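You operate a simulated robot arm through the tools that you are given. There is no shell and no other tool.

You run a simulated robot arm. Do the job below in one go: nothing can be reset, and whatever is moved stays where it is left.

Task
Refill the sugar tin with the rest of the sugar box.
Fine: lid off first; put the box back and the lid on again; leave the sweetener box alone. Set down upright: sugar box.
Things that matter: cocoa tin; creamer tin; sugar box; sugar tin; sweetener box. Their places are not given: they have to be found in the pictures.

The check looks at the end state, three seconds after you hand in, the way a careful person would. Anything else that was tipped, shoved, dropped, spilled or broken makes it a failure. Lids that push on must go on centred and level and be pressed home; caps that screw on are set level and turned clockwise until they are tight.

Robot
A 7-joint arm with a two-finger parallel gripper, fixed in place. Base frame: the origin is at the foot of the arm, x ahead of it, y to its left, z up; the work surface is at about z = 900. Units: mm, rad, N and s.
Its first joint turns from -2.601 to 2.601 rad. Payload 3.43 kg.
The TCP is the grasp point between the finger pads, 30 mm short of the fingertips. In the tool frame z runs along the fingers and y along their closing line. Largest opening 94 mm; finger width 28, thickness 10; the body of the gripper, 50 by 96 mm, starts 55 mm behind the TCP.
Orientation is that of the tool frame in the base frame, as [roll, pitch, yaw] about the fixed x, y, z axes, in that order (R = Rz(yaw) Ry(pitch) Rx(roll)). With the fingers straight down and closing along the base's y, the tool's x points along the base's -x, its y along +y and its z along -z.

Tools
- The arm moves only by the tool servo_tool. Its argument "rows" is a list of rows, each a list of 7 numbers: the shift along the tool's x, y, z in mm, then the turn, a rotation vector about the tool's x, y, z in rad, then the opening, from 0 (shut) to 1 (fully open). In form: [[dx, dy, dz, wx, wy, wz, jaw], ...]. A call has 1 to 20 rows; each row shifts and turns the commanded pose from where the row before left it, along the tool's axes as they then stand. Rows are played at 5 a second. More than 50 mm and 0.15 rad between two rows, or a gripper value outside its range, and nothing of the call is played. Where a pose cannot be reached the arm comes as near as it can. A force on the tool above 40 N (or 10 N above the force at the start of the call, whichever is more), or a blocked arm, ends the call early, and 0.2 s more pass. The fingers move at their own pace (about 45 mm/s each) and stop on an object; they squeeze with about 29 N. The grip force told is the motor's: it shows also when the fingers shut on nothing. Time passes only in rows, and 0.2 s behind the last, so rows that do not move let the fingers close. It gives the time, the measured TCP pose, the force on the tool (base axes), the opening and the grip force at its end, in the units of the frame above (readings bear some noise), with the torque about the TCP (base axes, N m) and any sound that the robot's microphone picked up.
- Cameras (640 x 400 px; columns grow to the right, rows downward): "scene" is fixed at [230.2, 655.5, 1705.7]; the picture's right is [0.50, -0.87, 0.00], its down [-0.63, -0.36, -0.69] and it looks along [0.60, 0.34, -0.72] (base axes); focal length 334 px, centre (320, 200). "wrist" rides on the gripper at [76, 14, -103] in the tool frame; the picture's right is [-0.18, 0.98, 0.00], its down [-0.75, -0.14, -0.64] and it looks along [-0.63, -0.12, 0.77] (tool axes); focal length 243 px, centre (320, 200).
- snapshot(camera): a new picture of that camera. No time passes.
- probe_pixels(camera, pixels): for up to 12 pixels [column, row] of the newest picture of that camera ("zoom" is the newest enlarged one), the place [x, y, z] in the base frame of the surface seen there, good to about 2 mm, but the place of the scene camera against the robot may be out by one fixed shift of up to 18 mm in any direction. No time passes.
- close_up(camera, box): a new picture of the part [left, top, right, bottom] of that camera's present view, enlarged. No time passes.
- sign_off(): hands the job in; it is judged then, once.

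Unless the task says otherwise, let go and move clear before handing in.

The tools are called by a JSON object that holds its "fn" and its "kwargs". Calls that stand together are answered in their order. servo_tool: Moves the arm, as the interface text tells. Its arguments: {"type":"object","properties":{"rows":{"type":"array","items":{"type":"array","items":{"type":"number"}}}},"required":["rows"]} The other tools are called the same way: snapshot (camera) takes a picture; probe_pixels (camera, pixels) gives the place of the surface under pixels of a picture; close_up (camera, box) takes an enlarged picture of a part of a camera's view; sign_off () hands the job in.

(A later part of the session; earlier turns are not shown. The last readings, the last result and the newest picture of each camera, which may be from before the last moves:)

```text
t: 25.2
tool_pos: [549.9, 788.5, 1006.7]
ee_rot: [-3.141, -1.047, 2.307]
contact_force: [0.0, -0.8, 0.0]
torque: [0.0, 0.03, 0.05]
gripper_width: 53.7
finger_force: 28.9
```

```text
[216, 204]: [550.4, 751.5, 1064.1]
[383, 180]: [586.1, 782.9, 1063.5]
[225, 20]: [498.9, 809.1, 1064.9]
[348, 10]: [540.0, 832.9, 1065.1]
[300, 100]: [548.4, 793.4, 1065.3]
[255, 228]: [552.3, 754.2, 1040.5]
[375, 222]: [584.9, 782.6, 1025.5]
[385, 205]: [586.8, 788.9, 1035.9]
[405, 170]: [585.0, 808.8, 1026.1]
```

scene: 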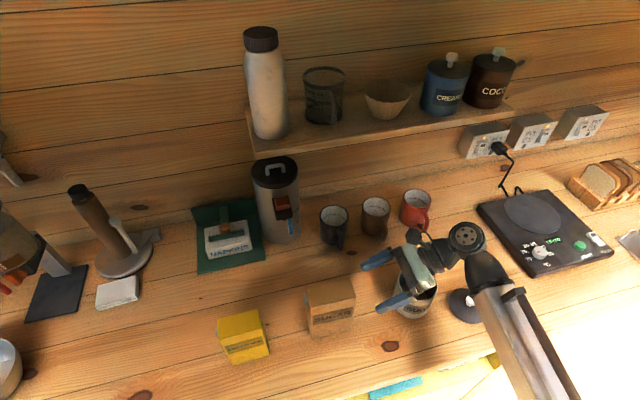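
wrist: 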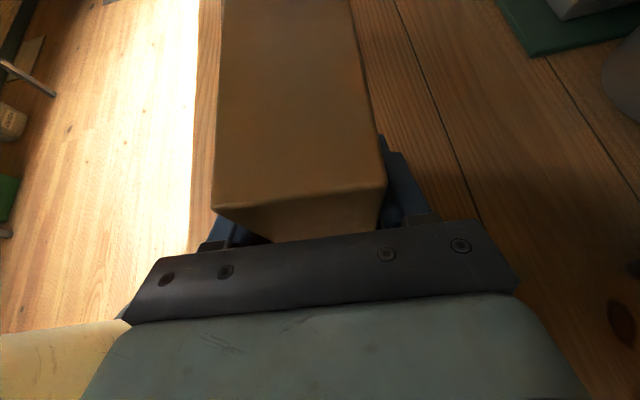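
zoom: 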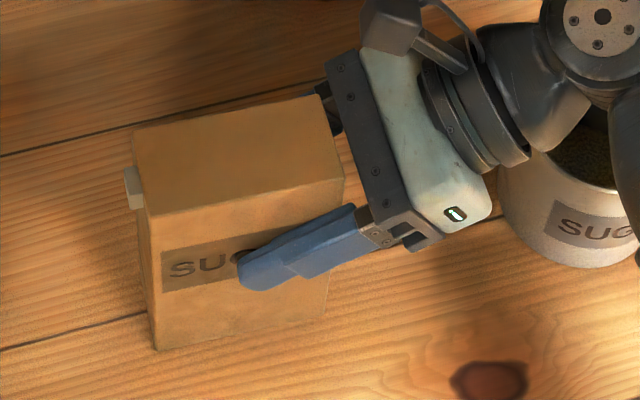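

Re-measured here, the box is about 48–50 mm thick, so the grip is plausible and square. I'll lift straight up a little and check the load.

{"fn": "servo_tool", "kwargs": {"rows": [[4.33, 0, -2.5, 0, 0, 0, 0], [4.33, 0, -2.5, 0, 0, 0, 0], [8.66, 0, -5, 0, 0, 0, 0], [8.66, 0, -5, 0, 0, 0, 0], [0, 0, 0, 0, 0, 0, 0]]}}

{"fn": "snapshot", "kwargs": {"camera": "wrist"}}

{"fn": "close_up", "kwargs": {"camera": "scene", "box": [295, 255, 405, 350]}}

```text
t: 26.4
tool_pos: [548.5, 788.8, 1036.7]
ee_rot: [3.14, -1.048, 2.307]
contact_force: [-0.4, -0.1, -2.4]
torque: [-0.04, -0.05, 0.0]
gripper_width: 53.5
finger_force: 29.1
```

```text
taken
```

wrist: 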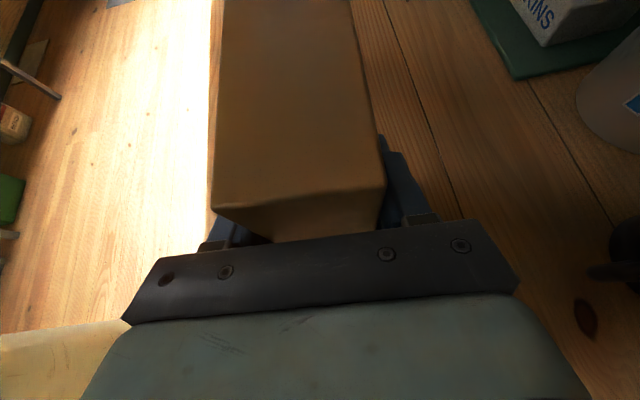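

```text
4.21 times, centred on (350, 302) of scene
```

zoom: 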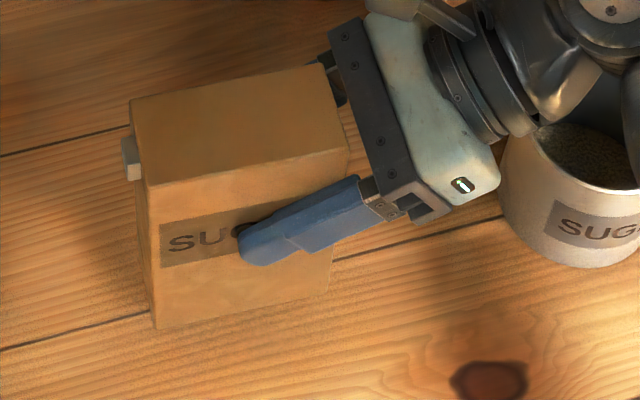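

The load is about 2.4 N and the box hangs upright in the grip. I'll raise it well clear, then tilt it to about 50° (short of pouring) and turn it slightly, before moving over the tin.

{"fn": "servo_tool", "kwargs": {"rows": [[32.5, 0, -18.75, 0, 0, 0, 0], [32.5, 0, -18.75, 0, 0, 0, 0], [32.5, 0, -18.75, 0, 0, 0, 0], [32.5, 0, -18.75, 0, 0, 0, 0], [0, 0, 0, 0, -0.1, 0, 0], [0, 0, 0, 0, -0.1, 0, 0], [0, 0, 0, 0, -0.1, 0, 0], [0, 0, 0, 0, -0.1, 0, 0], [0, 0, 0, 0, 0, 0, 0]]}}

{"fn": "snapshot", "kwargs": {"camera": "wrist"}}

{"fn": "snapshot", "kwargs": {"camera": "scene"}}

```text
t: 28.4
tool_pos: [550.0, 788.0, 1186.3]
ee_rot: [-3.142, -0.645, 2.306]
contact_force: [-0.8, -0.2, -2.3]
torque: [0.0, 0.01, 0.01]
gripper_width: 53.7
finger_force: 29.0
```

```text
taken
```

wrist: 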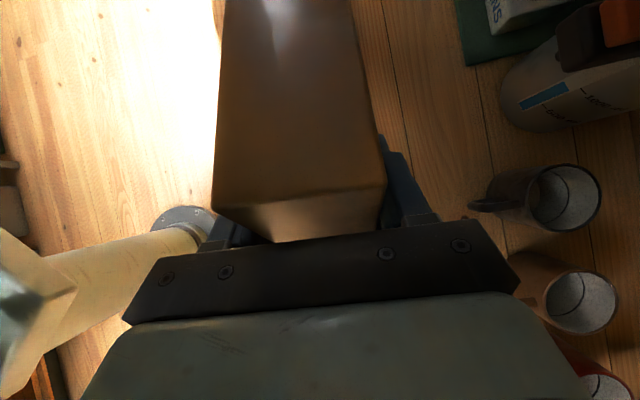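

```text
taken
```

scene: 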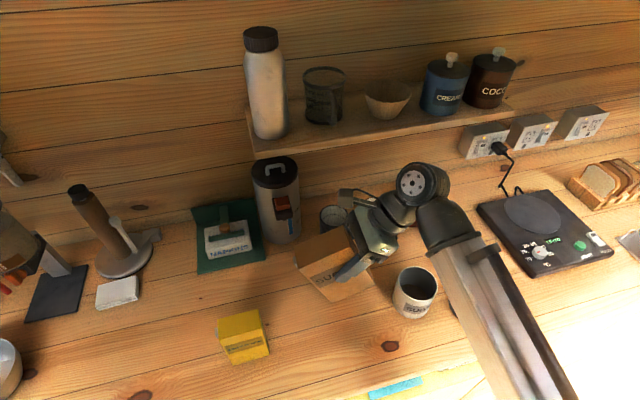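

The box holds firm at about 23° of tilt with no slip. I'll go on to about 50° and turn by 13°.

{"fn": "servo_tool", "kwargs": {"rows": [[0, 0, 0, 0, -0.118, 0, 0], [0, 0, 0, 0, -0.118, 0, 0], [0, 0, 0, 0, -0.118, 0, 0], [0, 0, 0, 0, -0.118, 0, 0], [0, 0, 0, 0.0197, 0, -0.1117, 0], [0, 0, 0, 0.0197, 0, -0.1117, 0], [0, 0, 0, 0, 0, 0, 0]]}}

{"fn": "snapshot", "kwargs": {"camera": "scene"}}

{"fn": "snapshot", "kwargs": {"camera": "wrist"}}

```text
t: 30.0
tool_pos: [550.6, 786.5, 1186.6]
ee_rot: [-3.141, -0.174, 2.532]
contact_force: [0.1, 0.0, -2.4]
torque: [-0.03, 0.02, 0.02]
gripper_width: 53.7
finger_force: 28.6
```

```text
taken
```

scene: 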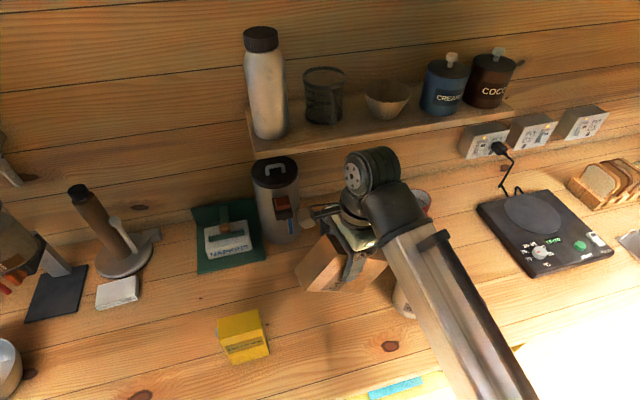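

```text
taken
```

wrist: 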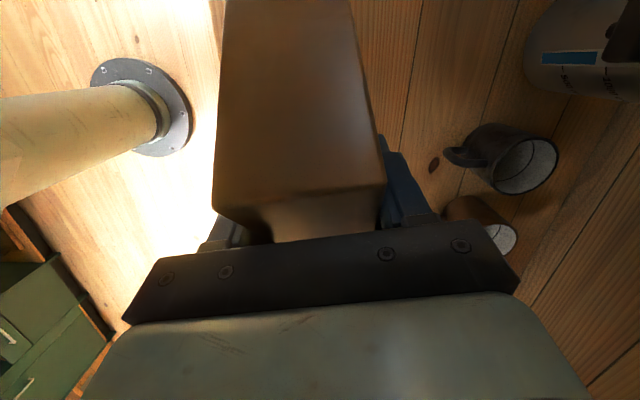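

Box is steady at 50° (reading pitch −0.174, yaw 2.532). I'll move sideways at this height so the spout comes above the tin's centre (690,651).

{"fn": "servo_tool", "kwargs": {"rows": [[-38.9, -4.43, -6.86, 0, 0, 0, 0], [-38.9, -4.43, -6.86, 0, 0, 0, 0], [-38.9, -4.43, -6.86, 0, 0, 0, 0], [-38.9, -4.43, -6.86, 0, 0, 0, 0], [-38.9, -4.43, -6.86, 0, 0, 0, 0], [-38.9, -4.43, -6.86, 0, 0, 0, 0], [-38.9, -4.43, -6.86, 0, 0, 0, 0], [0, 0, 0, 0, 0, 0, 0]]}}

{"fn": "snapshot", "kwargs": {"camera": "scene"}}

{"fn": "snapshot", "kwargs": {"camera": "wrist"}}

```text
t: 31.8
tool_pos: [760.3, 605.7, 1187.3]
ee_rot: [-3.141, -0.176, 2.533]
contact_force: [-0.4, -0.5, -2.2]
torque: [0.0, -0.03, 0.0]
gripper_width: 53.5
finger_force: 29.5
```

```text
taken
```

scene: 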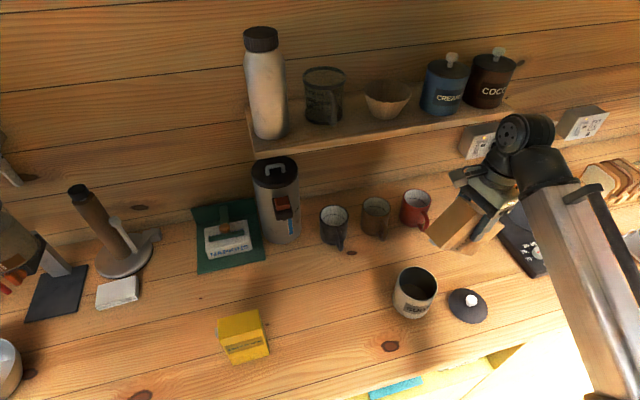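

```text
taken
```

wrist: 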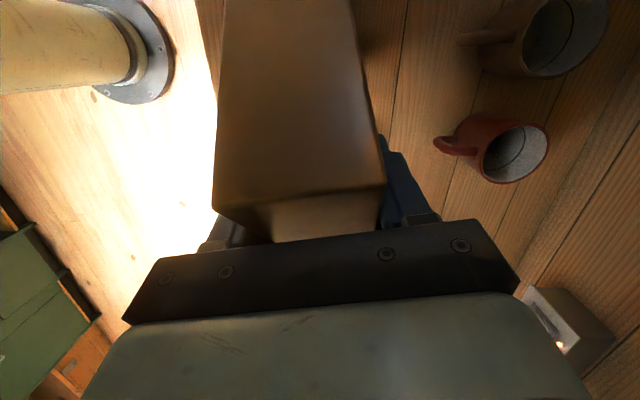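

The box is now above and beside the tin. I'll enlarge the scene to locate the spout relative to the tin.

{"fn": "close_up", "kwargs": {"camera": "scene", "box": [375, 160, 535, 330]}}

```text
2.35 times, centred on (455, 245) of scene
```

zoom: 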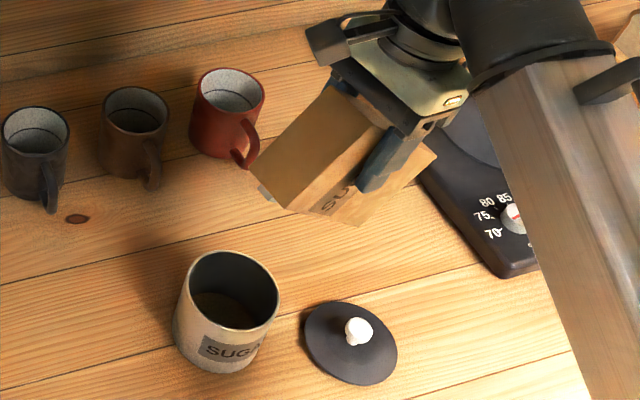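

{"fn": "probe_pixels", "kwargs": {"camera": "zoom", "pixels": [[262, 187], [267, 196], [285, 208], [258, 162], [340, 88], [385, 128], [270, 185], [228, 258], [264, 290]]}}

```text
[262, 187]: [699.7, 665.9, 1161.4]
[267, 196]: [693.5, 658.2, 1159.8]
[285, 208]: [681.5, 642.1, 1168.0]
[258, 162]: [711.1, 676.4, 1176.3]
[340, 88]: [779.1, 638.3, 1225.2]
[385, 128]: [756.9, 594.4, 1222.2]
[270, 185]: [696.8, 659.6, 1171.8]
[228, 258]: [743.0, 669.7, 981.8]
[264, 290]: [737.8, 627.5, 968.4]
```

In the scene view the spout (695,661 in camera terms) lies about 8 mm beyond the tin's centre (702,656), otherwise aligned. I'll trim that back a little and lower until the spout is about 70 mm above the rim.

{"fn": "servo_tool", "kwargs": {"rows": [[-6.8, -0.5, 31, 0, 0, 0, 0], [-6.8, -0.5, 31, 0, 0, 0, 0], [-6.8, 0, 31, 0, 0, 0, 0], [0, 0, 0, 0, 0, 0, 0]]}}

{"fn": "close_up", "kwargs": {"camera": "scene", "box": [375, 200, 535, 330]}}

```text
t: 32.8
tool_pos: [761.3, 601.9, 1091.7]
ee_rot: [-3.141, -0.174, 2.532]
contact_force: [-0.8, -0.4, -2.1]
torque: [0.01, 0.0, -0.02]
gripper_width: 53.9
finger_force: 28.9
```

```text
3.08 times, centred on (455, 265) of scene
```

zoom: 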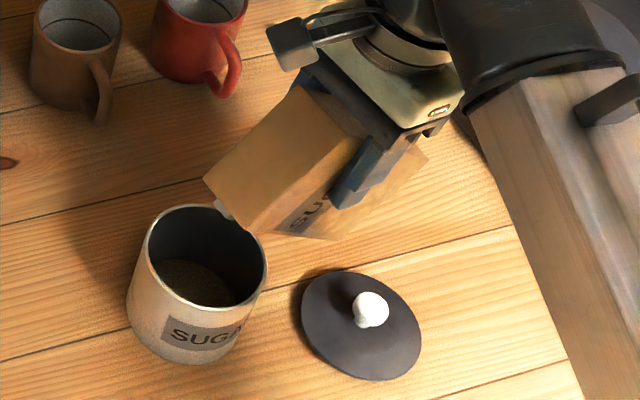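

{"fn": "probe_pixels", "kwargs": {"camera": "zoom", "pixels": [[222, 208], [217, 202], [228, 214], [204, 182], [250, 228], [208, 206], [150, 250], [264, 260], [190, 300]]}}

```text
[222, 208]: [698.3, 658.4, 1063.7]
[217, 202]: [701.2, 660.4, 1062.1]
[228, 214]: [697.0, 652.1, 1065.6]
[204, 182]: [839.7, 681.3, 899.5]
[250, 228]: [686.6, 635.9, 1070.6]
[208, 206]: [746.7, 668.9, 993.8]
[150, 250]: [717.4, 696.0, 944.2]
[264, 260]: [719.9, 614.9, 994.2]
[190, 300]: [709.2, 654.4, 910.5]
```

The spout is now at (698,657,1063) in camera terms, only about 4 mm from the tin's centre. I'll tilt from 50° to 75°, keeping the spout over the tin and lowering it to about 40 mm above the rim.

{"fn": "servo_tool", "kwargs": {"rows": [[2.3, 0, 0.17, 0, -0.0727, 0, 0], [2.72, 0, 0.23, 0, -0.0727, 0, 0], [3.14, 0, 0.26, 0, -0.0727, 0, 0], [3.57, 0, 0.25, 0, -0.0727, 0, 0], [4.0, 0, 0.22, 0, -0.0727, 0, 0], [4.4, 0, 0.16, 0, -0.0727, 0, 0]]}}

{"fn": "close_up", "kwargs": {"camera": "scene", "box": [375, 200, 535, 330]}}

```text
t: 34.2
tool_pos: [746.4, 613.6, 1089.3]
ee_rot: [3.141, 0.262, 2.529]
contact_force: [0.4, 0.2, -2.4]
torque: [0.01, 0.0, 0.01]
gripper_width: 53.6
finger_force: 28.9
```

```text
3.08 times, centred on (455, 265) of scene
```

zoom: 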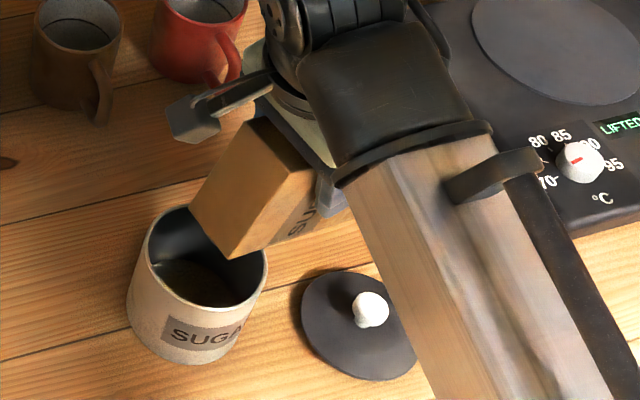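

The reading is still 2.4 N, so nothing has flowed yet, and the spout is hidden over the tin. I'll keep turning about the spout to 90°.

{"fn": "servo_tool", "kwargs": {"rows": [[2.34, 0, -4.02, 0, -0.0524, 0, 0], [2.34, 0, -4.02, 0, -0.0524, 0, 0], [2.34, 0, -4.02, 0, -0.0524, 0, 0], [2.34, 0, -4.02, 0, -0.0524, 0, 0], [2.34, 0, -4.02, 0, -0.0524, 0, 0], [0, 0, 0, 0, 0, 0, 0]]}}

{"fn": "close_up", "kwargs": {"camera": "scene", "box": [375, 200, 535, 330]}}

{"fn": "snapshot", "kwargs": {"camera": "wrist"}}

```text
t: 35.6
tool_pos: [730.6, 624.0, 1104.2]
ee_rot: [-3.141, 0.525, 2.531]
contact_force: [-0.2, 0.3, -2.4]
torque: [0.05, 0.04, 0.01]
gripper_width: 53.6
finger_force: 28.7
```

```text
3.08 times, centred on (455, 265) of scene
```

zoom: 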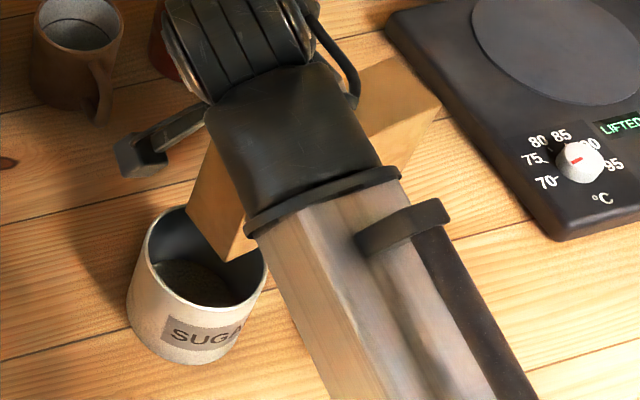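

```text
taken
```

wrist: 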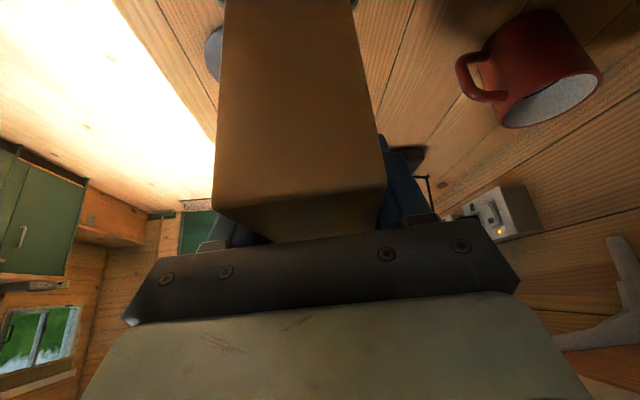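

Now at 90° with no flow yet (still −2.4 N). The forearm clears the box, so I'll go on to 105°.

{"fn": "servo_tool", "kwargs": {"rows": [[2.34, 0, -4.02, 0, -0.0524, 0, 0], [2.34, 0, -4.02, 0, -0.0524, 0, 0], [2.34, 0, -4.02, 0, -0.0524, 0, 0], [2.34, 0, -4.02, 0, -0.0524, 0, 0], [2.34, 0, -4.02, 0, -0.0524, 0, 0], [0, 0, 0, 0, 0, 0, 0], [0, 0, 0, 0, 0, 0, 0]]}}

{"fn": "close_up", "kwargs": {"camera": "scene", "box": [375, 200, 535, 330]}}

```text
t: 37.2
tool_pos: [713.9, 634.1, 1112.6]
ee_rot: [3.141, 0.785, 2.531]
contact_force: [-0.7, 0.1, -1.6]
torque: [0.02, 0.07, -0.03]
gripper_width: 53.6
finger_force: 28.4
```

```text
3.08 times, centred on (455, 265) of scene
```

zoom: 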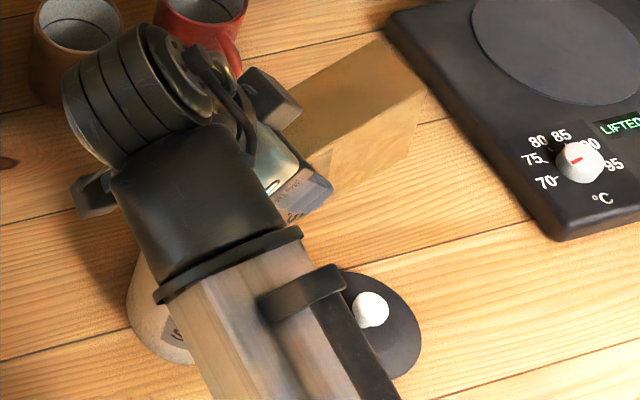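

The load has dropped to about 1.6 N, so sugar is flowing. I'll hold here for a moment and read the load again.

{"fn": "servo_tool", "kwargs": {"rows": [[0, 0, 0, 0, 0, 0, 0], [0, 0, 0, 0, 0, 0, 0], [0, 0, 0, 0, 0, 0, 0], [0, 0, 0, 0, 0, 0, 0], [0, 0, 0, 0, 0, 0, 0]]}}

{"fn": "snapshot", "kwargs": {"camera": "scene"}}

{"fn": "snapshot", "kwargs": {"camera": "wrist"}}

```text
t: 38.4
tool_pos: [713.3, 635.2, 1112.2]
ee_rot: [-3.141, 0.784, 2.533]
contact_force: [0.3, -0.7, -1.7]
torque: [0.03, 0.03, 0.0]
gripper_width: 53.6
finger_force: 28.7
```

```text
taken
```

scene: 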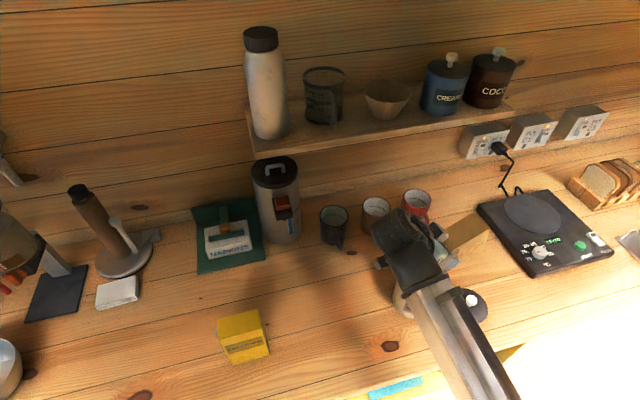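

```text
taken
```

wrist: 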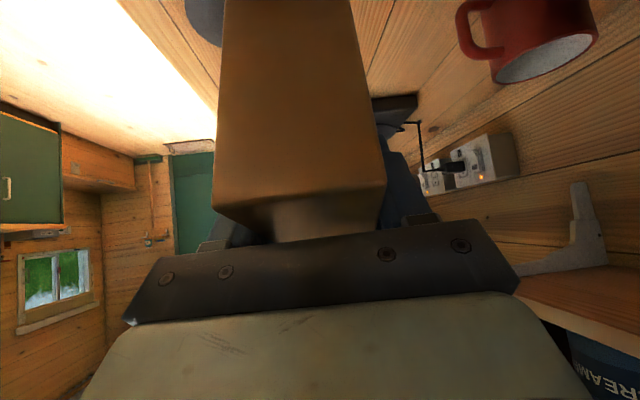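

The load reads −1.7 N, so part has flowed. Nothing is in the way, so I'll tilt on to 120°.

{"fn": "servo_tool", "kwargs": {"rows": [[2.34, 0, -4.02, 0, -0.0524, 0, 0], [2.34, 0, -4.02, 0, -0.0524, 0, 0], [2.34, 0, -4.02, 0, -0.0524, 0, 0], [2.34, 0, -4.02, 0, -0.0524, 0, 0], [2.34, 0, -4.02, 0, -0.0524, 0, 0], [0, 0, 0, 0, 0, 0, 0], [0, 0, 0, 0, 0, 0, 0], [0, 0, 0, 0, 0, 0, 0]]}}

{"fn": "snapshot", "kwargs": {"camera": "scene"}}

{"fn": "snapshot", "kwargs": {"camera": "wrist"}}

```text
t: 40.2
tool_pos: [694.4, 648.7, 1116.1]
ee_rot: [-3.14, 1.047, 2.532]
contact_force: [-0.7, -0.4, -0.1]
torque: [-0.02, 0.0, 0.0]
gripper_width: 53.8
finger_force: 29.1
```

```text
taken
```

scene: 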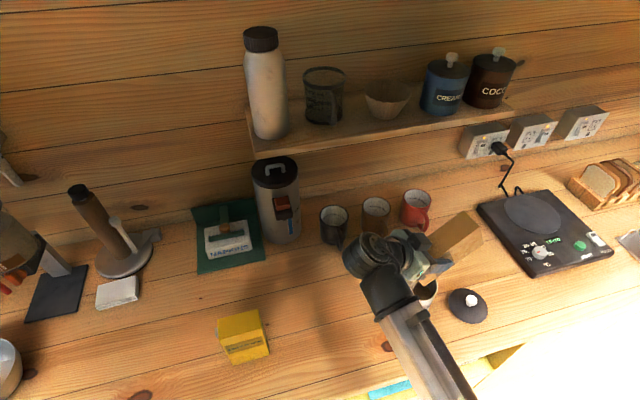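

```text
taken
```

wrist: 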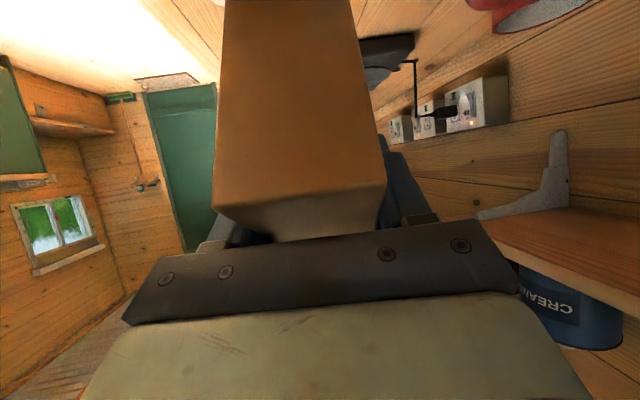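

The load has fallen to about zero, so most of the sugar seems to be out. I'll wait a bit more and look at what can be seen of the tin at (425,290).

{"fn": "servo_tool", "kwargs": {"rows": [[0, 0, 0, 0, 0, 0, 0], [0, 0, 0, 0, 0, 0, 0], [0, 0, 0, 0, 0, 0, 0], [0, 0, 0, 0, 0, 0, 0], [0, 0, 0, 0, 0, 0, 0]]}}

{"fn": "close_up", "kwargs": {"camera": "scene", "box": [375, 200, 495, 330]}}

```text
t: 41.4
tool_pos: [694.0, 647.9, 1116.7]
ee_rot: [3.141, 1.047, 2.532]
contact_force: [-0.4, 0.4, -1.0]
torque: [-0.01, 0.02, -0.01]
gripper_width: 53.7
finger_force: 29.4
```

```text
3.08 times, centred on (435, 265) of scene
```

zoom: 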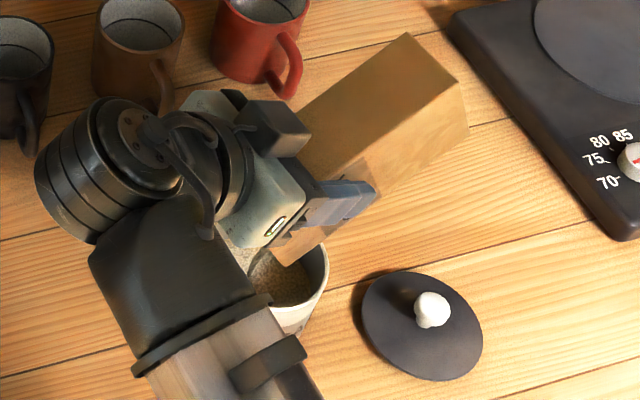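

Sugar level in the tin is clearly higher at (280,280) in the enlarged picture. To empty the box fully I'll tilt on to 135° and wait.

{"fn": "servo_tool", "kwargs": {"rows": [[2.34, 0, -4.02, 0, -0.0524, 0, 0], [2.34, 0, -4.02, 0, -0.0524, 0, 0], [2.34, 0, -4.02, 0, -0.0524, 0, 0], [2.34, 0, -4.02, 0, -0.0524, 0, 0], [2.34, 0, -4.02, 0, -0.0524, 0, 0], [0, 0, 0, 0, 0, 0, 0], [0, 0, 0, 0, 0, 0, 0], [0, 0, 0, 0, 0, 0, 0], [0, 0, 0, 0, 0, 0, 0], [0, 0, 0, 0, 0, 0, 0]]}}

{"fn": "close_up", "kwargs": {"camera": "scene", "box": [375, 200, 495, 330]}}

{"fn": "snapshot", "kwargs": {"camera": "wrist"}}

```text
t: 43.6
tool_pos: [675.6, 660.2, 1114.7]
ee_rot: [3.139, 1.307, 2.531]
contact_force: [-0.2, -0.4, 0.0]
torque: [0.03, 0.0, 0.02]
gripper_width: 53.5
finger_force: 29.0
```

```text
3.08 times, centred on (435, 265) of scene
```

zoom: 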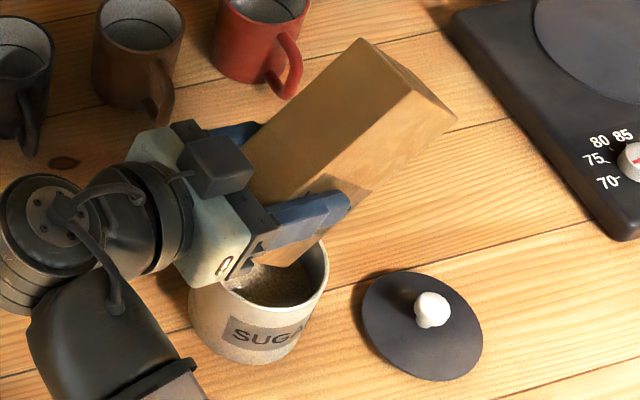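

```text
taken
```

wrist: 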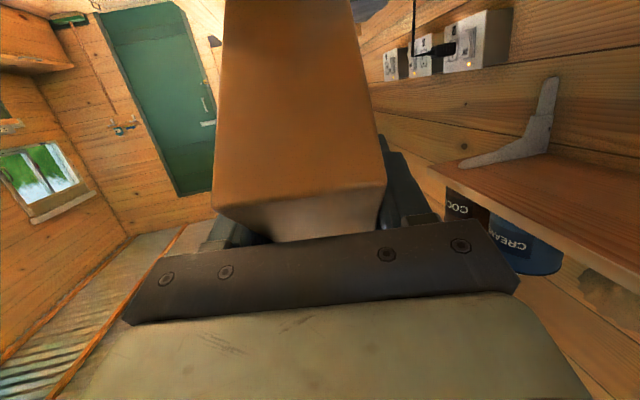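

{"fn": "servo_tool", "kwargs": {"rows": [[0, 0, 0, 0, 0, 0, 0], [0, 0, 0, 0, 0, 0, 0], [0, 0, 0, 0, 0, 0, 0], [0, 0, 0, 0, 0, 0, 0], [0, 0, 0, 0, 0, 0, 0], [0, 0, 0, 0, 0, 0, 0], [0, 0, 0, 0, 0, 0, 0], [0, 0, 0, 0, 0, 0, 0]]}}

{"fn": "close_up", "kwargs": {"camera": "scene", "box": [395, 260, 455, 320]}}

```text
t: 45.4
tool_pos: [676.7, 661.5, 1114.3]
ee_rot: [3.14, 1.31, 2.529]
contact_force: [-0.5, 0.1, -0.2]
torque: [0.0, 0.02, 0.03]
gripper_width: 53.7
finger_force: 29.7
```

```text
6.67 times, centred on (425, 290) of scene
```

zoom: 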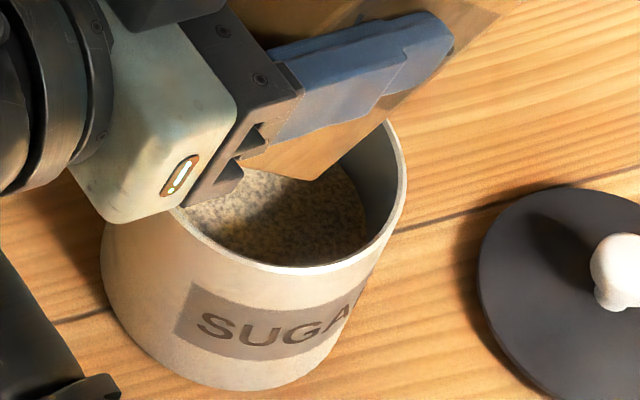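

The tin holds clearly more sugar, no spill is visible around it, and the load is about zero (only the empty box). I'll tilt back slowly about the spout, so that any leftover grains still fall into the tin.

{"fn": "servo_tool", "kwargs": {"rows": [[-2.14, 0, 4.13, 0, 0.05236, 0, 0], [-2.14, 0, 4.13, 0, 0.05236, 0, 0], [-2.14, 0, 4.13, 0, 0.05236, 0, 0], [-2.14, 0, 4.13, 0, 0.05236, 0, 0], [-2.14, 0, 4.13, 0, 0.05236, 0, 0], [0, 0, 0, 0, 0, 0, 0], [0, 0, 0, 0, 0, 0, 0], [-2.14, 0, 4.13, 0, 0.05236, 0, 0], [-2.14, 0, 4.13, 0, 0.05236, 0, 0], [-2.14, 0, 4.13, 0, 0.05236, 0, 0], [-2.14, 0, 4.13, 0, 0.05236, 0, 0], [-2.14, 0, 4.13, 0, 0.05236, 0, 0], [0, 0, 0, 0, 0, 0, 0], [0, 0, 0, 0, 0, 0, 0]]}}

{"fn": "servo_tool", "kwargs": {"rows": [[-2.14, 0, 4.13, 0, 0.05236, 0, 0], [-2.14, 0, 4.13, 0, 0.05236, 0, 0], [-2.14, 0, 4.13, 0, 0.05236, 0, 0], [-2.14, 0, 4.13, 0, 0.05236, 0, 0], [-2.14, 0, 4.13, 0, 0.05236, 0, 0], [0, 0, 0, 0, 0, 0, 0], [-2.14, 0, 4.13, 0, 0.05236, 0, 0], [-2.14, 0, 4.13, 0, 0.05236, 0, 0], [-2.14, 0, 4.13, 0, 0.05236, 0, 0], [-2.14, 0, 4.13, 0, 0.05236, 0, 0], [-2.14, 0, 4.13, 0, 0.05236, 0, 0], [0, 0, 0, 0, 0, 0, 0]]}}

{"fn": "close_up", "kwargs": {"camera": "scene", "box": [375, 200, 535, 330]}}

```text
t: 48.4
tool_pos: [713.6, 636.0, 1112.9]
ee_rot: [3.141, 0.783, 2.532]
contact_force: [0.1, -0.7, -0.2]
torque: [0.0, 0.0, 0.0]
gripper_width: 53.4
finger_force: 28.5
```

```text
t: 51.0
tool_pos: [745.9, 612.8, 1089.3]
ee_rot: [-3.141, 0.258, 2.532]
contact_force: [0.1, 0.4, -0.8]
torque: [0.0, 0.0, 0.01]
gripper_width: 53.9
finger_force: 29.3
```

```text
3.08 times, centred on (455, 265) of scene
```

zoom: 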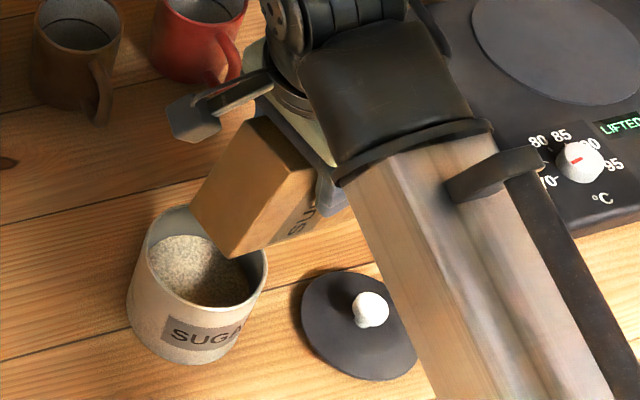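

The tin is well filled and the wood around it is clean. I'll now tilt the box further back while rising, then carry it back toward its old place at height.

{"fn": "servo_tool", "kwargs": {"rows": [[-4.4, 0, 0.16, 0, 0.0727, 0, 0], [-3.99, 0, 0.06, 0, 0.0727, 0, 0], [-3.58, 0, 0, 0, 0.0727, 0, 0], [-3.15, 0, -0.03, 0, 0.0727, 0, 0], [-2.73, 0, -0.04, 0, 0.0727, 0, 0], [-2.31, 0, -0.01, 0, 0.0727, 0, 0], [5.5, 0, -31.2, 0, 0, 0, 0], [5.5, 0, -31.2, 0, 0, 0, 0], [5.5, 0, -31.2, 0, 0, 0, 0], [0, 0, 0, 0, 0, 0, 0]]}}

{"fn": "close_up", "kwargs": {"camera": "scene", "box": [375, 160, 535, 330]}}

```text
t: 53.2
tool_pos: [761.1, 600.9, 1187.3]
ee_rot: [-3.141, -0.176, 2.532]
contact_force: [0.0, -0.1, -1.1]
torque: [0.01, 0.02, 0.02]
gripper_width: 53.8
finger_force: 28.8
```

```text
2.35 times, centred on (455, 245) of scene
```

zoom: 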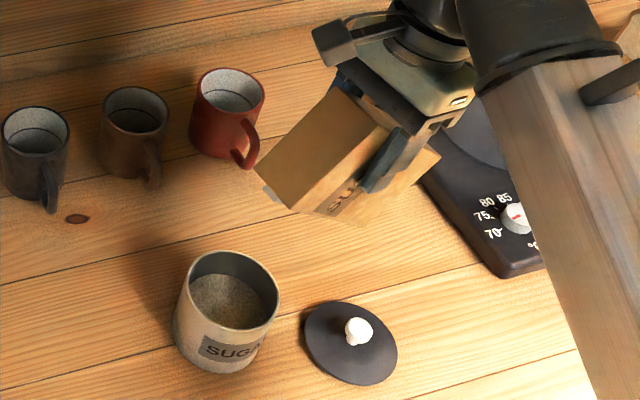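

The lifted box now reads around −1 N, where it was −2.4 N when it held sugar. I'll take several still readings to judge whether it is really empty.

{"fn": "servo_tool", "kwargs": {"rows": [[0, 0, 0, 0, 0, 0, 0]]}}

{"fn": "servo_tool", "kwargs": {"rows": [[0, 0, 0, 0, 0, 0, 0]]}}

{"fn": "servo_tool", "kwargs": {"rows": [[0, 0, 0, 0, 0, 0, 0]]}}

{"fn": "servo_tool", "kwargs": {"rows": [[0, 0, 0, 0, 0, 0, 0]]}}

{"fn": "servo_tool", "kwargs": {"rows": [[0, 0, 0, 0, 0, 0, 0]]}}

{"fn": "servo_tool", "kwargs": {"rows": [[0, 0, 0, 0, 0, 0, 0]]}}

```text
t: 53.6
tool_pos: [761.1, 601.6, 1185.6]
ee_rot: [-3.141, -0.176, 2.533]
contact_force: [-0.2, 0.1, -0.7]
torque: [0.0, 0.01, -0.01]
gripper_width: 53.6
finger_force: 28.7
```

```text
t: 54.0
tool_pos: [761.9, 602.9, 1187.2]
ee_rot: [3.141, -0.176, 2.532]
contact_force: [0.0, -0.5, 0.6]
torque: [-0.04, -0.01, -0.03]
gripper_width: 53.5
finger_force: 29.1
```

```text
t: 54.4
tool_pos: [760.9, 600.4, 1186.5]
ee_rot: [-3.141, -0.176, 2.534]
contact_force: [0.5, 0.1, -0.1]
torque: [0.02, 0.01, 0.01]
gripper_width: 53.6
finger_force: 29.4
```

```text
t: 54.8
tool_pos: [760.9, 600.5, 1186.8]
ee_rot: [3.14, -0.177, 2.532]
contact_force: [0.1, 0.6, 0.3]
torque: [-0.02, 0.01, -0.02]
gripper_width: 53.5
finger_force: 28.9
```

```text
t: 55.2
tool_pos: [761.4, 601.2, 1188.1]
ee_rot: [-3.142, -0.176, 2.531]
contact_force: [-0.2, -0.2, -1.3]
torque: [0.01, 0.03, 0.0]
gripper_width: 53.5
finger_force: 29.2
```

```text
t: 55.6
tool_pos: [760.8, 601.7, 1186.2]
ee_rot: [-3.141, -0.176, 2.534]
contact_force: [-1.7, -0.3, -0.4]
torque: [0.0, 0.01, -0.02]
gripper_width: 53.5
finger_force: 28.9
```

The readings average about −0.4 N, which fits an empty carton (it was −2.35 N before). I'll carry it back at this height toward its old place.

{"fn": "servo_tool", "kwargs": {"rows": [[39.3, 4.6, 6.94, 0, 0, 0, 0], [39.3, 4.6, 6.94, 0, 0, 0, 0], [39.3, 4.6, 6.94, 0, 0, 0, 0], [39.3, 4.6, 6.94, 0, 0, 0, 0], [39.3, 4.6, 6.94, 0, 0, 0, 0], [39.3, 4.6, 6.94, 0, 0, 0, 0], [39.3, 4.6, 6.94, 0, 0, 0, 0], [0, 0, 0, -0.0197, 0, 0.1117, 0], [0, 0, 0, -0.0197, 0, 0.1117, 0], [0, 0, 0, 0, 0.1248, 0, 0], [0, 0, 0, 0, 0.1248, 0, 0], [0, 0, 0, 0, 0.1248, 0, 0], [0, 0, 0, 0, 0.1248, 0, 0], [0, 0, 0, 0, 0.1248, 0, 0], [0, 0, 0, 0, 0.1248, 0, 0], [0, 0, 0, 0, 0.1242, 0, 0], [0, 0, 0, 0, 0, 0, 0]]}}

{"fn": "snapshot", "kwargs": {"camera": "scene"}}

{"fn": "snapshot", "kwargs": {"camera": "wrist"}}

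```text
t: 59.2
tool_pos: [551.6, 788.2, 1187.5]
ee_rot: [3.141, -1.051, 2.306]
contact_force: [0.1, -0.1, 0.0]
torque: [0.02, -0.01, 0.02]
gripper_width: 54.0
finger_force: 29.2
```

```text
taken
```

scene: 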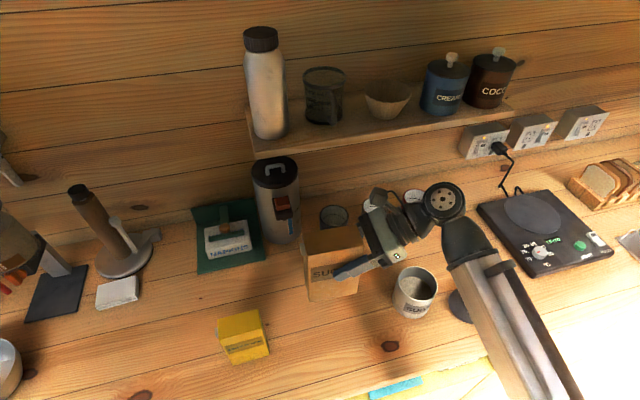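

```text
taken
```

wrist: 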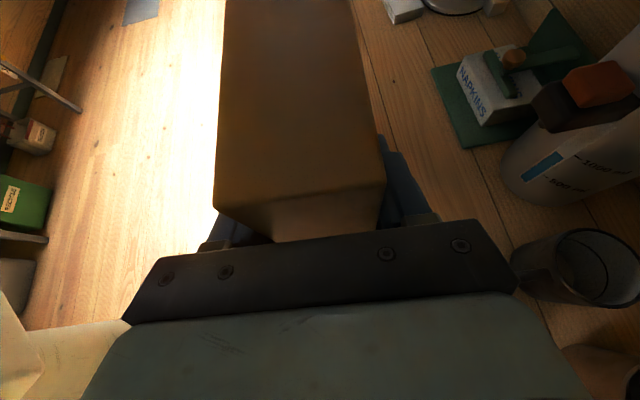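

The box is back over its old spot. I'll check from the pictures that it is level and aligned in the hand before lowering it.

{"fn": "probe_pixels", "kwargs": {"camera": "wrist", "pixels": [[218, 203], [383, 179], [227, 20], [348, 10], [300, 100], [300, 20], [300, 180]]}}

{"fn": "close_up", "kwargs": {"camera": "scene", "box": [285, 200, 425, 330]}}

```text
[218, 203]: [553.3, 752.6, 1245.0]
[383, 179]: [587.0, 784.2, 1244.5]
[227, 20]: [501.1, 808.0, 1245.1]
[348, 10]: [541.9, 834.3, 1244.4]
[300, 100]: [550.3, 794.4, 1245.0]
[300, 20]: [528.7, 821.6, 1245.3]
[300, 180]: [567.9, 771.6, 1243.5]
```

```text
3.08 times, centred on (355, 265) of scene
```

zoom: 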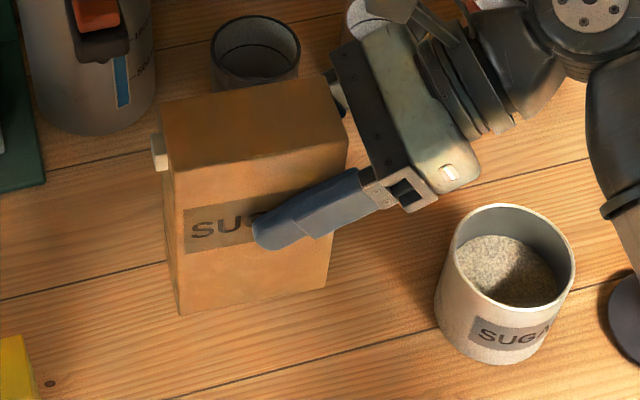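

The box top is level (all corners 1244–1245) and lined up as before. I'll lower it to just above the table.

{"fn": "servo_tool", "kwargs": {"rows": [[-30.3, 0, 17.5, 0, 0, 0, 0], [-30.3, 0, 17.5, 0, 0, 0, 0], [-30.3, 0, 17.5, 0, 0, 0, 0], [-30.3, 0, 17.5, 0, 0, 0, 0], [-26, 0, 15, 0, 0, 0, 0], [0, 0, 0, 0, 0, 0, 0]]}}

{"fn": "close_up", "kwargs": {"camera": "scene", "box": [285, 240, 405, 350]}}

{"fn": "snapshot", "kwargs": {"camera": "wrist"}}

```text
t: 60.6
tool_pos: [550.9, 787.6, 1016.2]
ee_rot: [3.14, -1.05, 2.305]
contact_force: [0.0, -0.1, -0.2]
torque: [-0.04, 0.01, -0.03]
gripper_width: 53.3
finger_force: 28.7
```

```text
3.64 times, centred on (345, 295) of scene
```

zoom: 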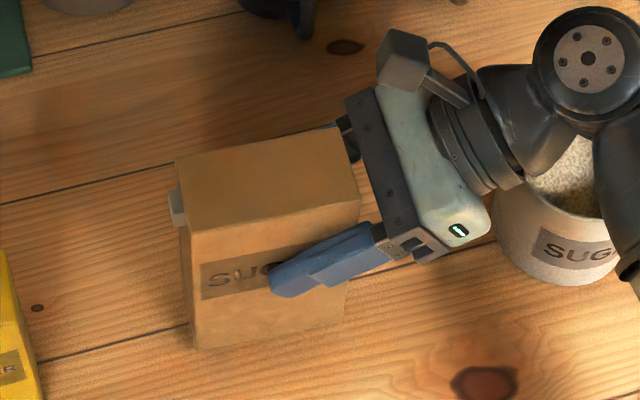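

```text
taken
```

wrist: 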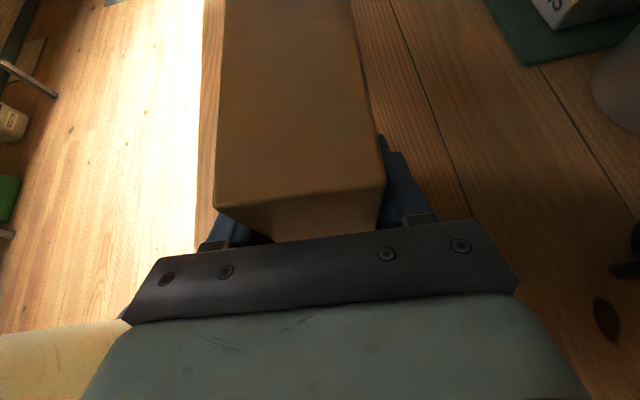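

About 9 mm remain by the readings, with no contact yet. I'll lower in small steps and feel for the table.

{"fn": "servo_tool", "kwargs": {"rows": [[-2.6, 0, 1.5, 0, 0, 0, 0], [-2.6, 0, 1.5, 0, 0, 0, 0], [0, 0, 0, 0, 0, 0, 0]]}}

{"fn": "servo_tool", "kwargs": {"rows": [[-0.87, 0, 0.5, 0, 0, 0, 0], [-0.87, 0, 0.5, 0, 0, 0, 0], [0, 0, 0, 0, 0, 0, 0]]}}

{"fn": "servo_tool", "kwargs": {"rows": [[-0.87, 0, 0.5, 0, 0, 0, 0], [0, 0, 0, 0, 0, 0, 0]]}}

```text
t: 61.4
tool_pos: [551.5, 786.6, 1011.1]
ee_rot: [3.141, -1.049, 2.305]
contact_force: [-0.1, 0.6, 0.0]
torque: [-0.04, -0.02, -0.01]
gripper_width: 53.6
finger_force: 29.1
```

```text
t: 62.2
tool_pos: [550.9, 789.1, 1009.9]
ee_rot: [-3.141, -1.049, 2.305]
contact_force: [0.5, 0.1, -1.2]
torque: [0.01, -0.02, -0.01]
gripper_width: 53.5
finger_force: 29.3
```

```text
t: 62.8
tool_pos: [550.5, 787.5, 1007.6]
ee_rot: [3.14, -1.048, 2.306]
contact_force: [0.1, -0.1, -0.3]
torque: [0.0, 0.01, 0.0]
gripper_width: 53.7
finger_force: 28.7
```

{"fn": "servo_tool", "kwargs": {"rows": [[-0.87, 0, 0.5, 0, 0, 0, 0], [0, 0, 0, 0, 0, 0, 0]]}}

{"fn": "servo_tool", "kwargs": {"rows": [[-0.5, 0, 0.3, 0, 0, 0, 0], [0, 0, 0, 0, 0, 0, 0]]}}

{"fn": "servo_tool", "kwargs": {"rows": [[-0.5, 0, 0.3, 0, 0, 0, 0], [0, 0, 0, 0, 0, 0, 0]]}}

```text
t: 63.4
tool_pos: [550.4, 789.3, 1007.1]
ee_rot: [-3.14, -1.049, 2.305]
contact_force: [0.3, -0.2, 1.8]
torque: [-0.14, -0.09, 0.03]
gripper_width: 53.6
finger_force: 28.7
```

```text
t: 64.0
tool_pos: [550.6, 787.5, 1006.3]
ee_rot: [3.14, -1.048, 2.305]
contact_force: [1.2, -1.0, 7.3]
torque: [-0.29, -0.24, -0.02]
gripper_width: 53.9
finger_force: 28.9
```

```text
t: 64.6
tool_pos: [552.0, 787.8, 1006.9]
ee_rot: [3.139, -1.052, 2.307]
contact_force: [1.0, -1.0, 13.9]
torque: [-0.34, -0.38, 0.04]
gripper_width: 53.6
finger_force: 29.5
```

The box is on the table (13.9 N up, touching slightly on the near edge). I'll ease the pressure, open the fingers and check how it stands.

{"fn": "servo_tool", "kwargs": {"rows": [[0.7, 0, -0.4, 0, 0, 0, 0], [0, 0, 0, 0, 0, 0, 0.62], [0, 0, 0, 0, 0, 0, 0.7], [0, 0, 0, 0, 0, 0, 0.85], [0, 0, 0, 0, 0, 0, 1], [0, 0, 0, 0, 0, 0, 1]]}}

{"fn": "close_up", "kwargs": {"camera": "scene", "box": [285, 240, 405, 350]}}

{"fn": "snapshot", "kwargs": {"camera": "wrist"}}

{"fn": "probe_pixels", "kwargs": {"camera": "wrist", "pixels": [[218, 203], [383, 179], [227, 20], [348, 10], [300, 100], [300, 20], [300, 175]]}}

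```text
t: 66.0
tool_pos: [549.4, 787.4, 1007.9]
ee_rot: [-3.141, -1.049, 2.306]
contact_force: [0.1, -0.2, 0.9]
torque: [-0.02, 0.0, 0.01]
gripper_width: 94.0
finger_force: 0.0
```

```text
3.64 times, centred on (345, 295) of scene
```

zoom: 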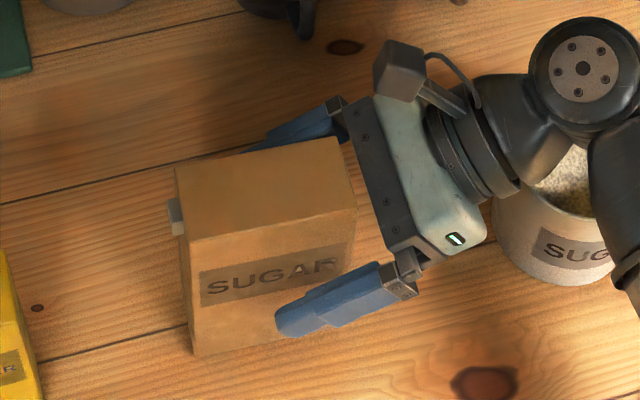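

```text
taken
```

wrist: 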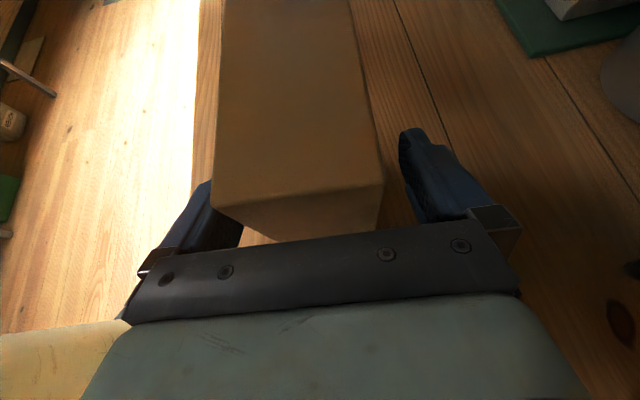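

```text
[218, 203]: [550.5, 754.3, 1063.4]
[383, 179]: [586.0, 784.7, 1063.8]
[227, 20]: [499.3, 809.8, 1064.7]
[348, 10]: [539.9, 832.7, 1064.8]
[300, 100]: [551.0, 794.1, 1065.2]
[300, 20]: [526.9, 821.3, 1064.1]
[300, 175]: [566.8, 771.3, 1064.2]
```

The box stands flat (top corners all about z 1064), in its old place. I'll back the hand straight out along the fingers and then rise.

{"fn": "servo_tool", "kwargs": {"rows": [[0, 0, -10, 0, 0, 0, 1], [0, 0, -20, 0, 0, 0, 1], [0, 0, -25, 0, 0, 0, 1], [0, 0, -25, 0, 0, 0, 1], [0, 0, -25, 0, 0, 0, 1], [24.4, 0, -24, 0, 0, 0, 1], [24.4, 0, -24, 0, 0, 0, 1], [24.4, 0, -24, 0, 0, 0, 1], [24.4, 0, -24, 0, 0, 0, 1], [24.4, 0, -24, 0, 0, 0, 1], [0, 0, 0, 0, 0, 0, 1]]}}

{"fn": "snapshot", "kwargs": {"camera": "scene"}}

{"fn": "snapshot", "kwargs": {"camera": "wrist"}}

```text
t: 68.4
tool_pos: [639.7, 687.2, 1224.3]
ee_rot: [3.141, -1.048, 2.306]
contact_force: [-0.5, -0.1, 0.0]
torque: [-0.02, -0.03, -0.01]
gripper_width: 94.2
finger_force: 0.0
```

```text
taken
```

scene: 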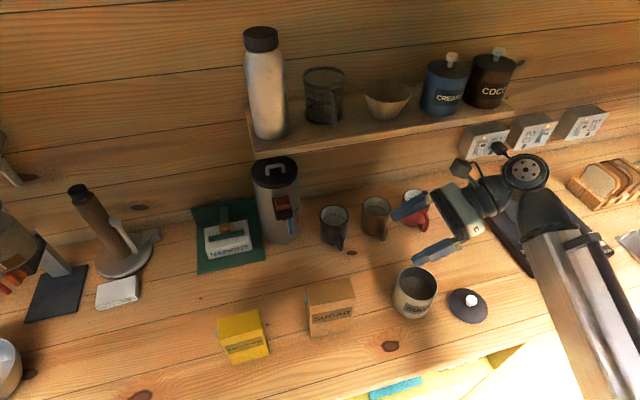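

```text
taken
```

wrist: 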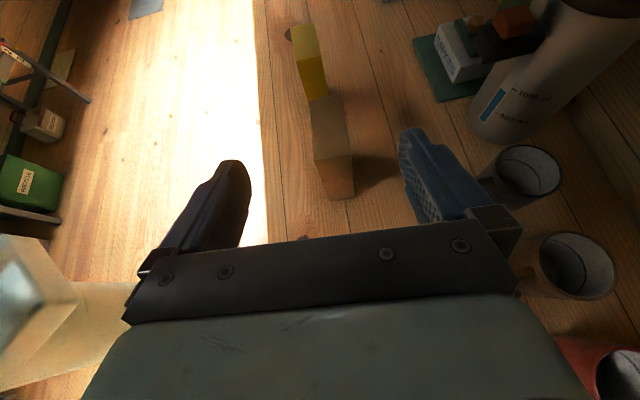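

The box and the sweetener box both stand as at the start. I'll look closely at the tin and the table around it for spills.

{"fn": "close_up", "kwargs": {"camera": "scene", "box": [375, 250, 495, 335]}}

{"fn": "probe_pixels", "kwargs": {"camera": "zoom", "pixels": [[215, 150], [230, 190], [180, 160], [270, 190], [215, 98], [140, 170], [290, 180], [210, 245], [450, 185], [515, 200], [395, 200]]}}

{"fn": "close_up", "kwargs": {"camera": "scene", "box": [205, 260, 375, 365]}}

```text
4.71 times, centred on (435, 292) of scene
```

zoom: 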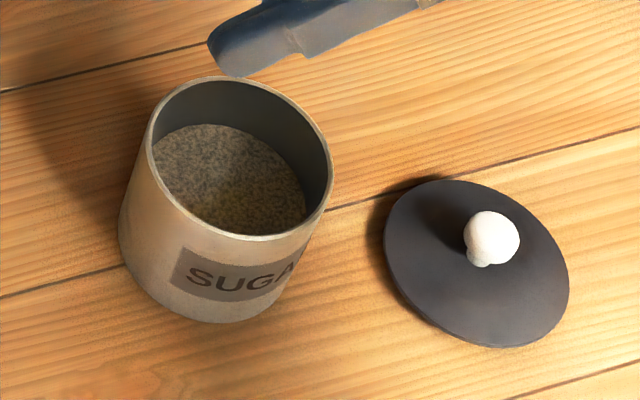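

```text
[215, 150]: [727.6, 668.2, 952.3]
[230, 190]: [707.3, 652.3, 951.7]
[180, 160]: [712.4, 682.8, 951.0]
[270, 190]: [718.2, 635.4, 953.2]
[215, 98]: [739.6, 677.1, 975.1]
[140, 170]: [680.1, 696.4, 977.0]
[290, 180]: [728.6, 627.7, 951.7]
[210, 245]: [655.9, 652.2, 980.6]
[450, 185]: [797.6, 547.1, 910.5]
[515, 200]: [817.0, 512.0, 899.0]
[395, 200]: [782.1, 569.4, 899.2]
```

```text
3.76 times, centred on (290, 312) of scene
```

zoom: 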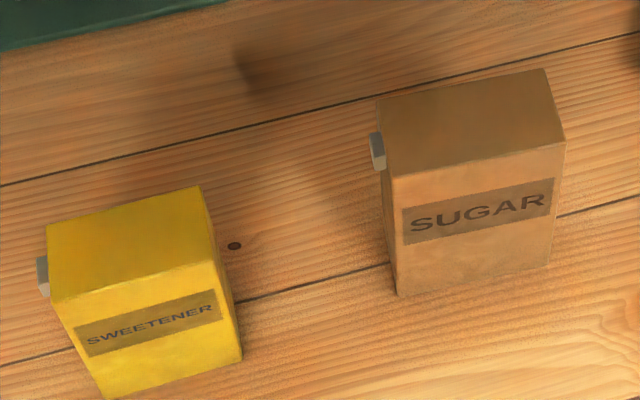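

Sugar now stands at z ≈ 952 in the tin (it was 911), with no grains outside it. I'll set the hand vertical again, turn it back and go above the lid.

{"fn": "servo_tool", "kwargs": {"rows": [[0, 0, 0, 0, -0.131, 0, 1], [0, 0, 0, 0, -0.131, 0, 1], [0, 0, 0, 0, -0.131, 0, 1], [0, 0, 0, 0, -0.131, 0, 1], [0, 0, 0, 0, -0.131, 0, 1], [0, 0, 0, 0, -0.131, 0, 1], [0, 0, 0, 0, -0.131, 0, 1], [0, 0, 0, 0, -0.1305, 0, 1], [0, 0, 0, 0, 0, -0.1395, 1], [0, 0, 0, 0, 0, -0.1395, 1], [0, 0, 0, 0, 0, -0.1395, 1], [0, 0, 0, 0, 0, -0.1395, 1], [0, 0, 0, 0, 0, -0.1395, 1], [0, 0, 0, 0, 0, -0.1395, 1], [0, 0, 0, 0, 0, 0, 1]]}}

```text
t: 71.6
tool_pos: [640.4, 689.5, 1223.8]
ee_rot: [3.141, 0.0, -3.14]
contact_force: [-0.5, -0.9, 0.2]
torque: [0.02, 0.05, 0.0]
gripper_width: 93.9
finger_force: 0.0
```

The hand is vertical again at (640,689,1224). I'll now move above the lid's knob.

{"fn": "servo_tool", "kwargs": {"rows": [[-18.2, -28.5, 20, 0, 0, 0, 1], [-18.2, -28.5, 22, 0, 0, 0, 1], [-18.2, -28.5, 23, 0, 0, 0, 1], [-18.2, -28.5, 23, 0, 0, 0, 1], [-18.2, -28.5, 23, 0, 0, 0, 1], [-18.2, -28, 23, 0, 0, 0, 1], [0, 0, 0, 0, 0, 0, 1]]}}

{"fn": "snapshot", "kwargs": {"camera": "wrist"}}

{"fn": "close_up", "kwargs": {"camera": "wrist", "box": [250, 20, 390, 150]}}

```text
t: 73.2
tool_pos: [751.2, 518.1, 1091.7]
ee_rot: [-3.141, 0.0, -3.141]
contact_force: [0.5, -0.2, -0.1]
torque: [0.02, -0.01, 0.0]
gripper_width: 93.8
finger_force: 0.0
```

```text
taken
```

wrist: 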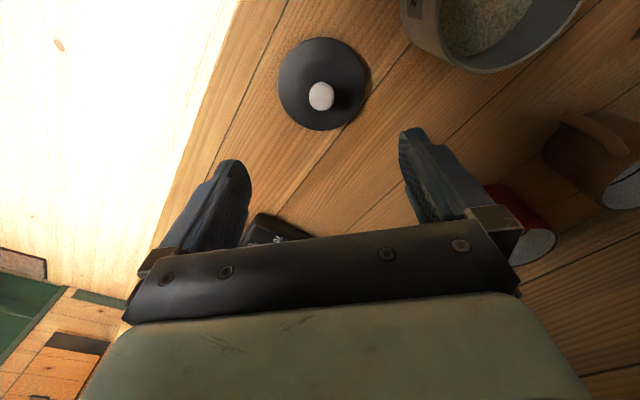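

```text
3.08 times, centred on (320, 85) of wrist
```

zoom: 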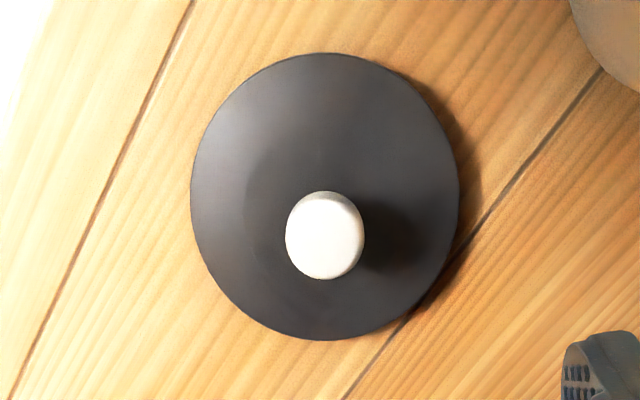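

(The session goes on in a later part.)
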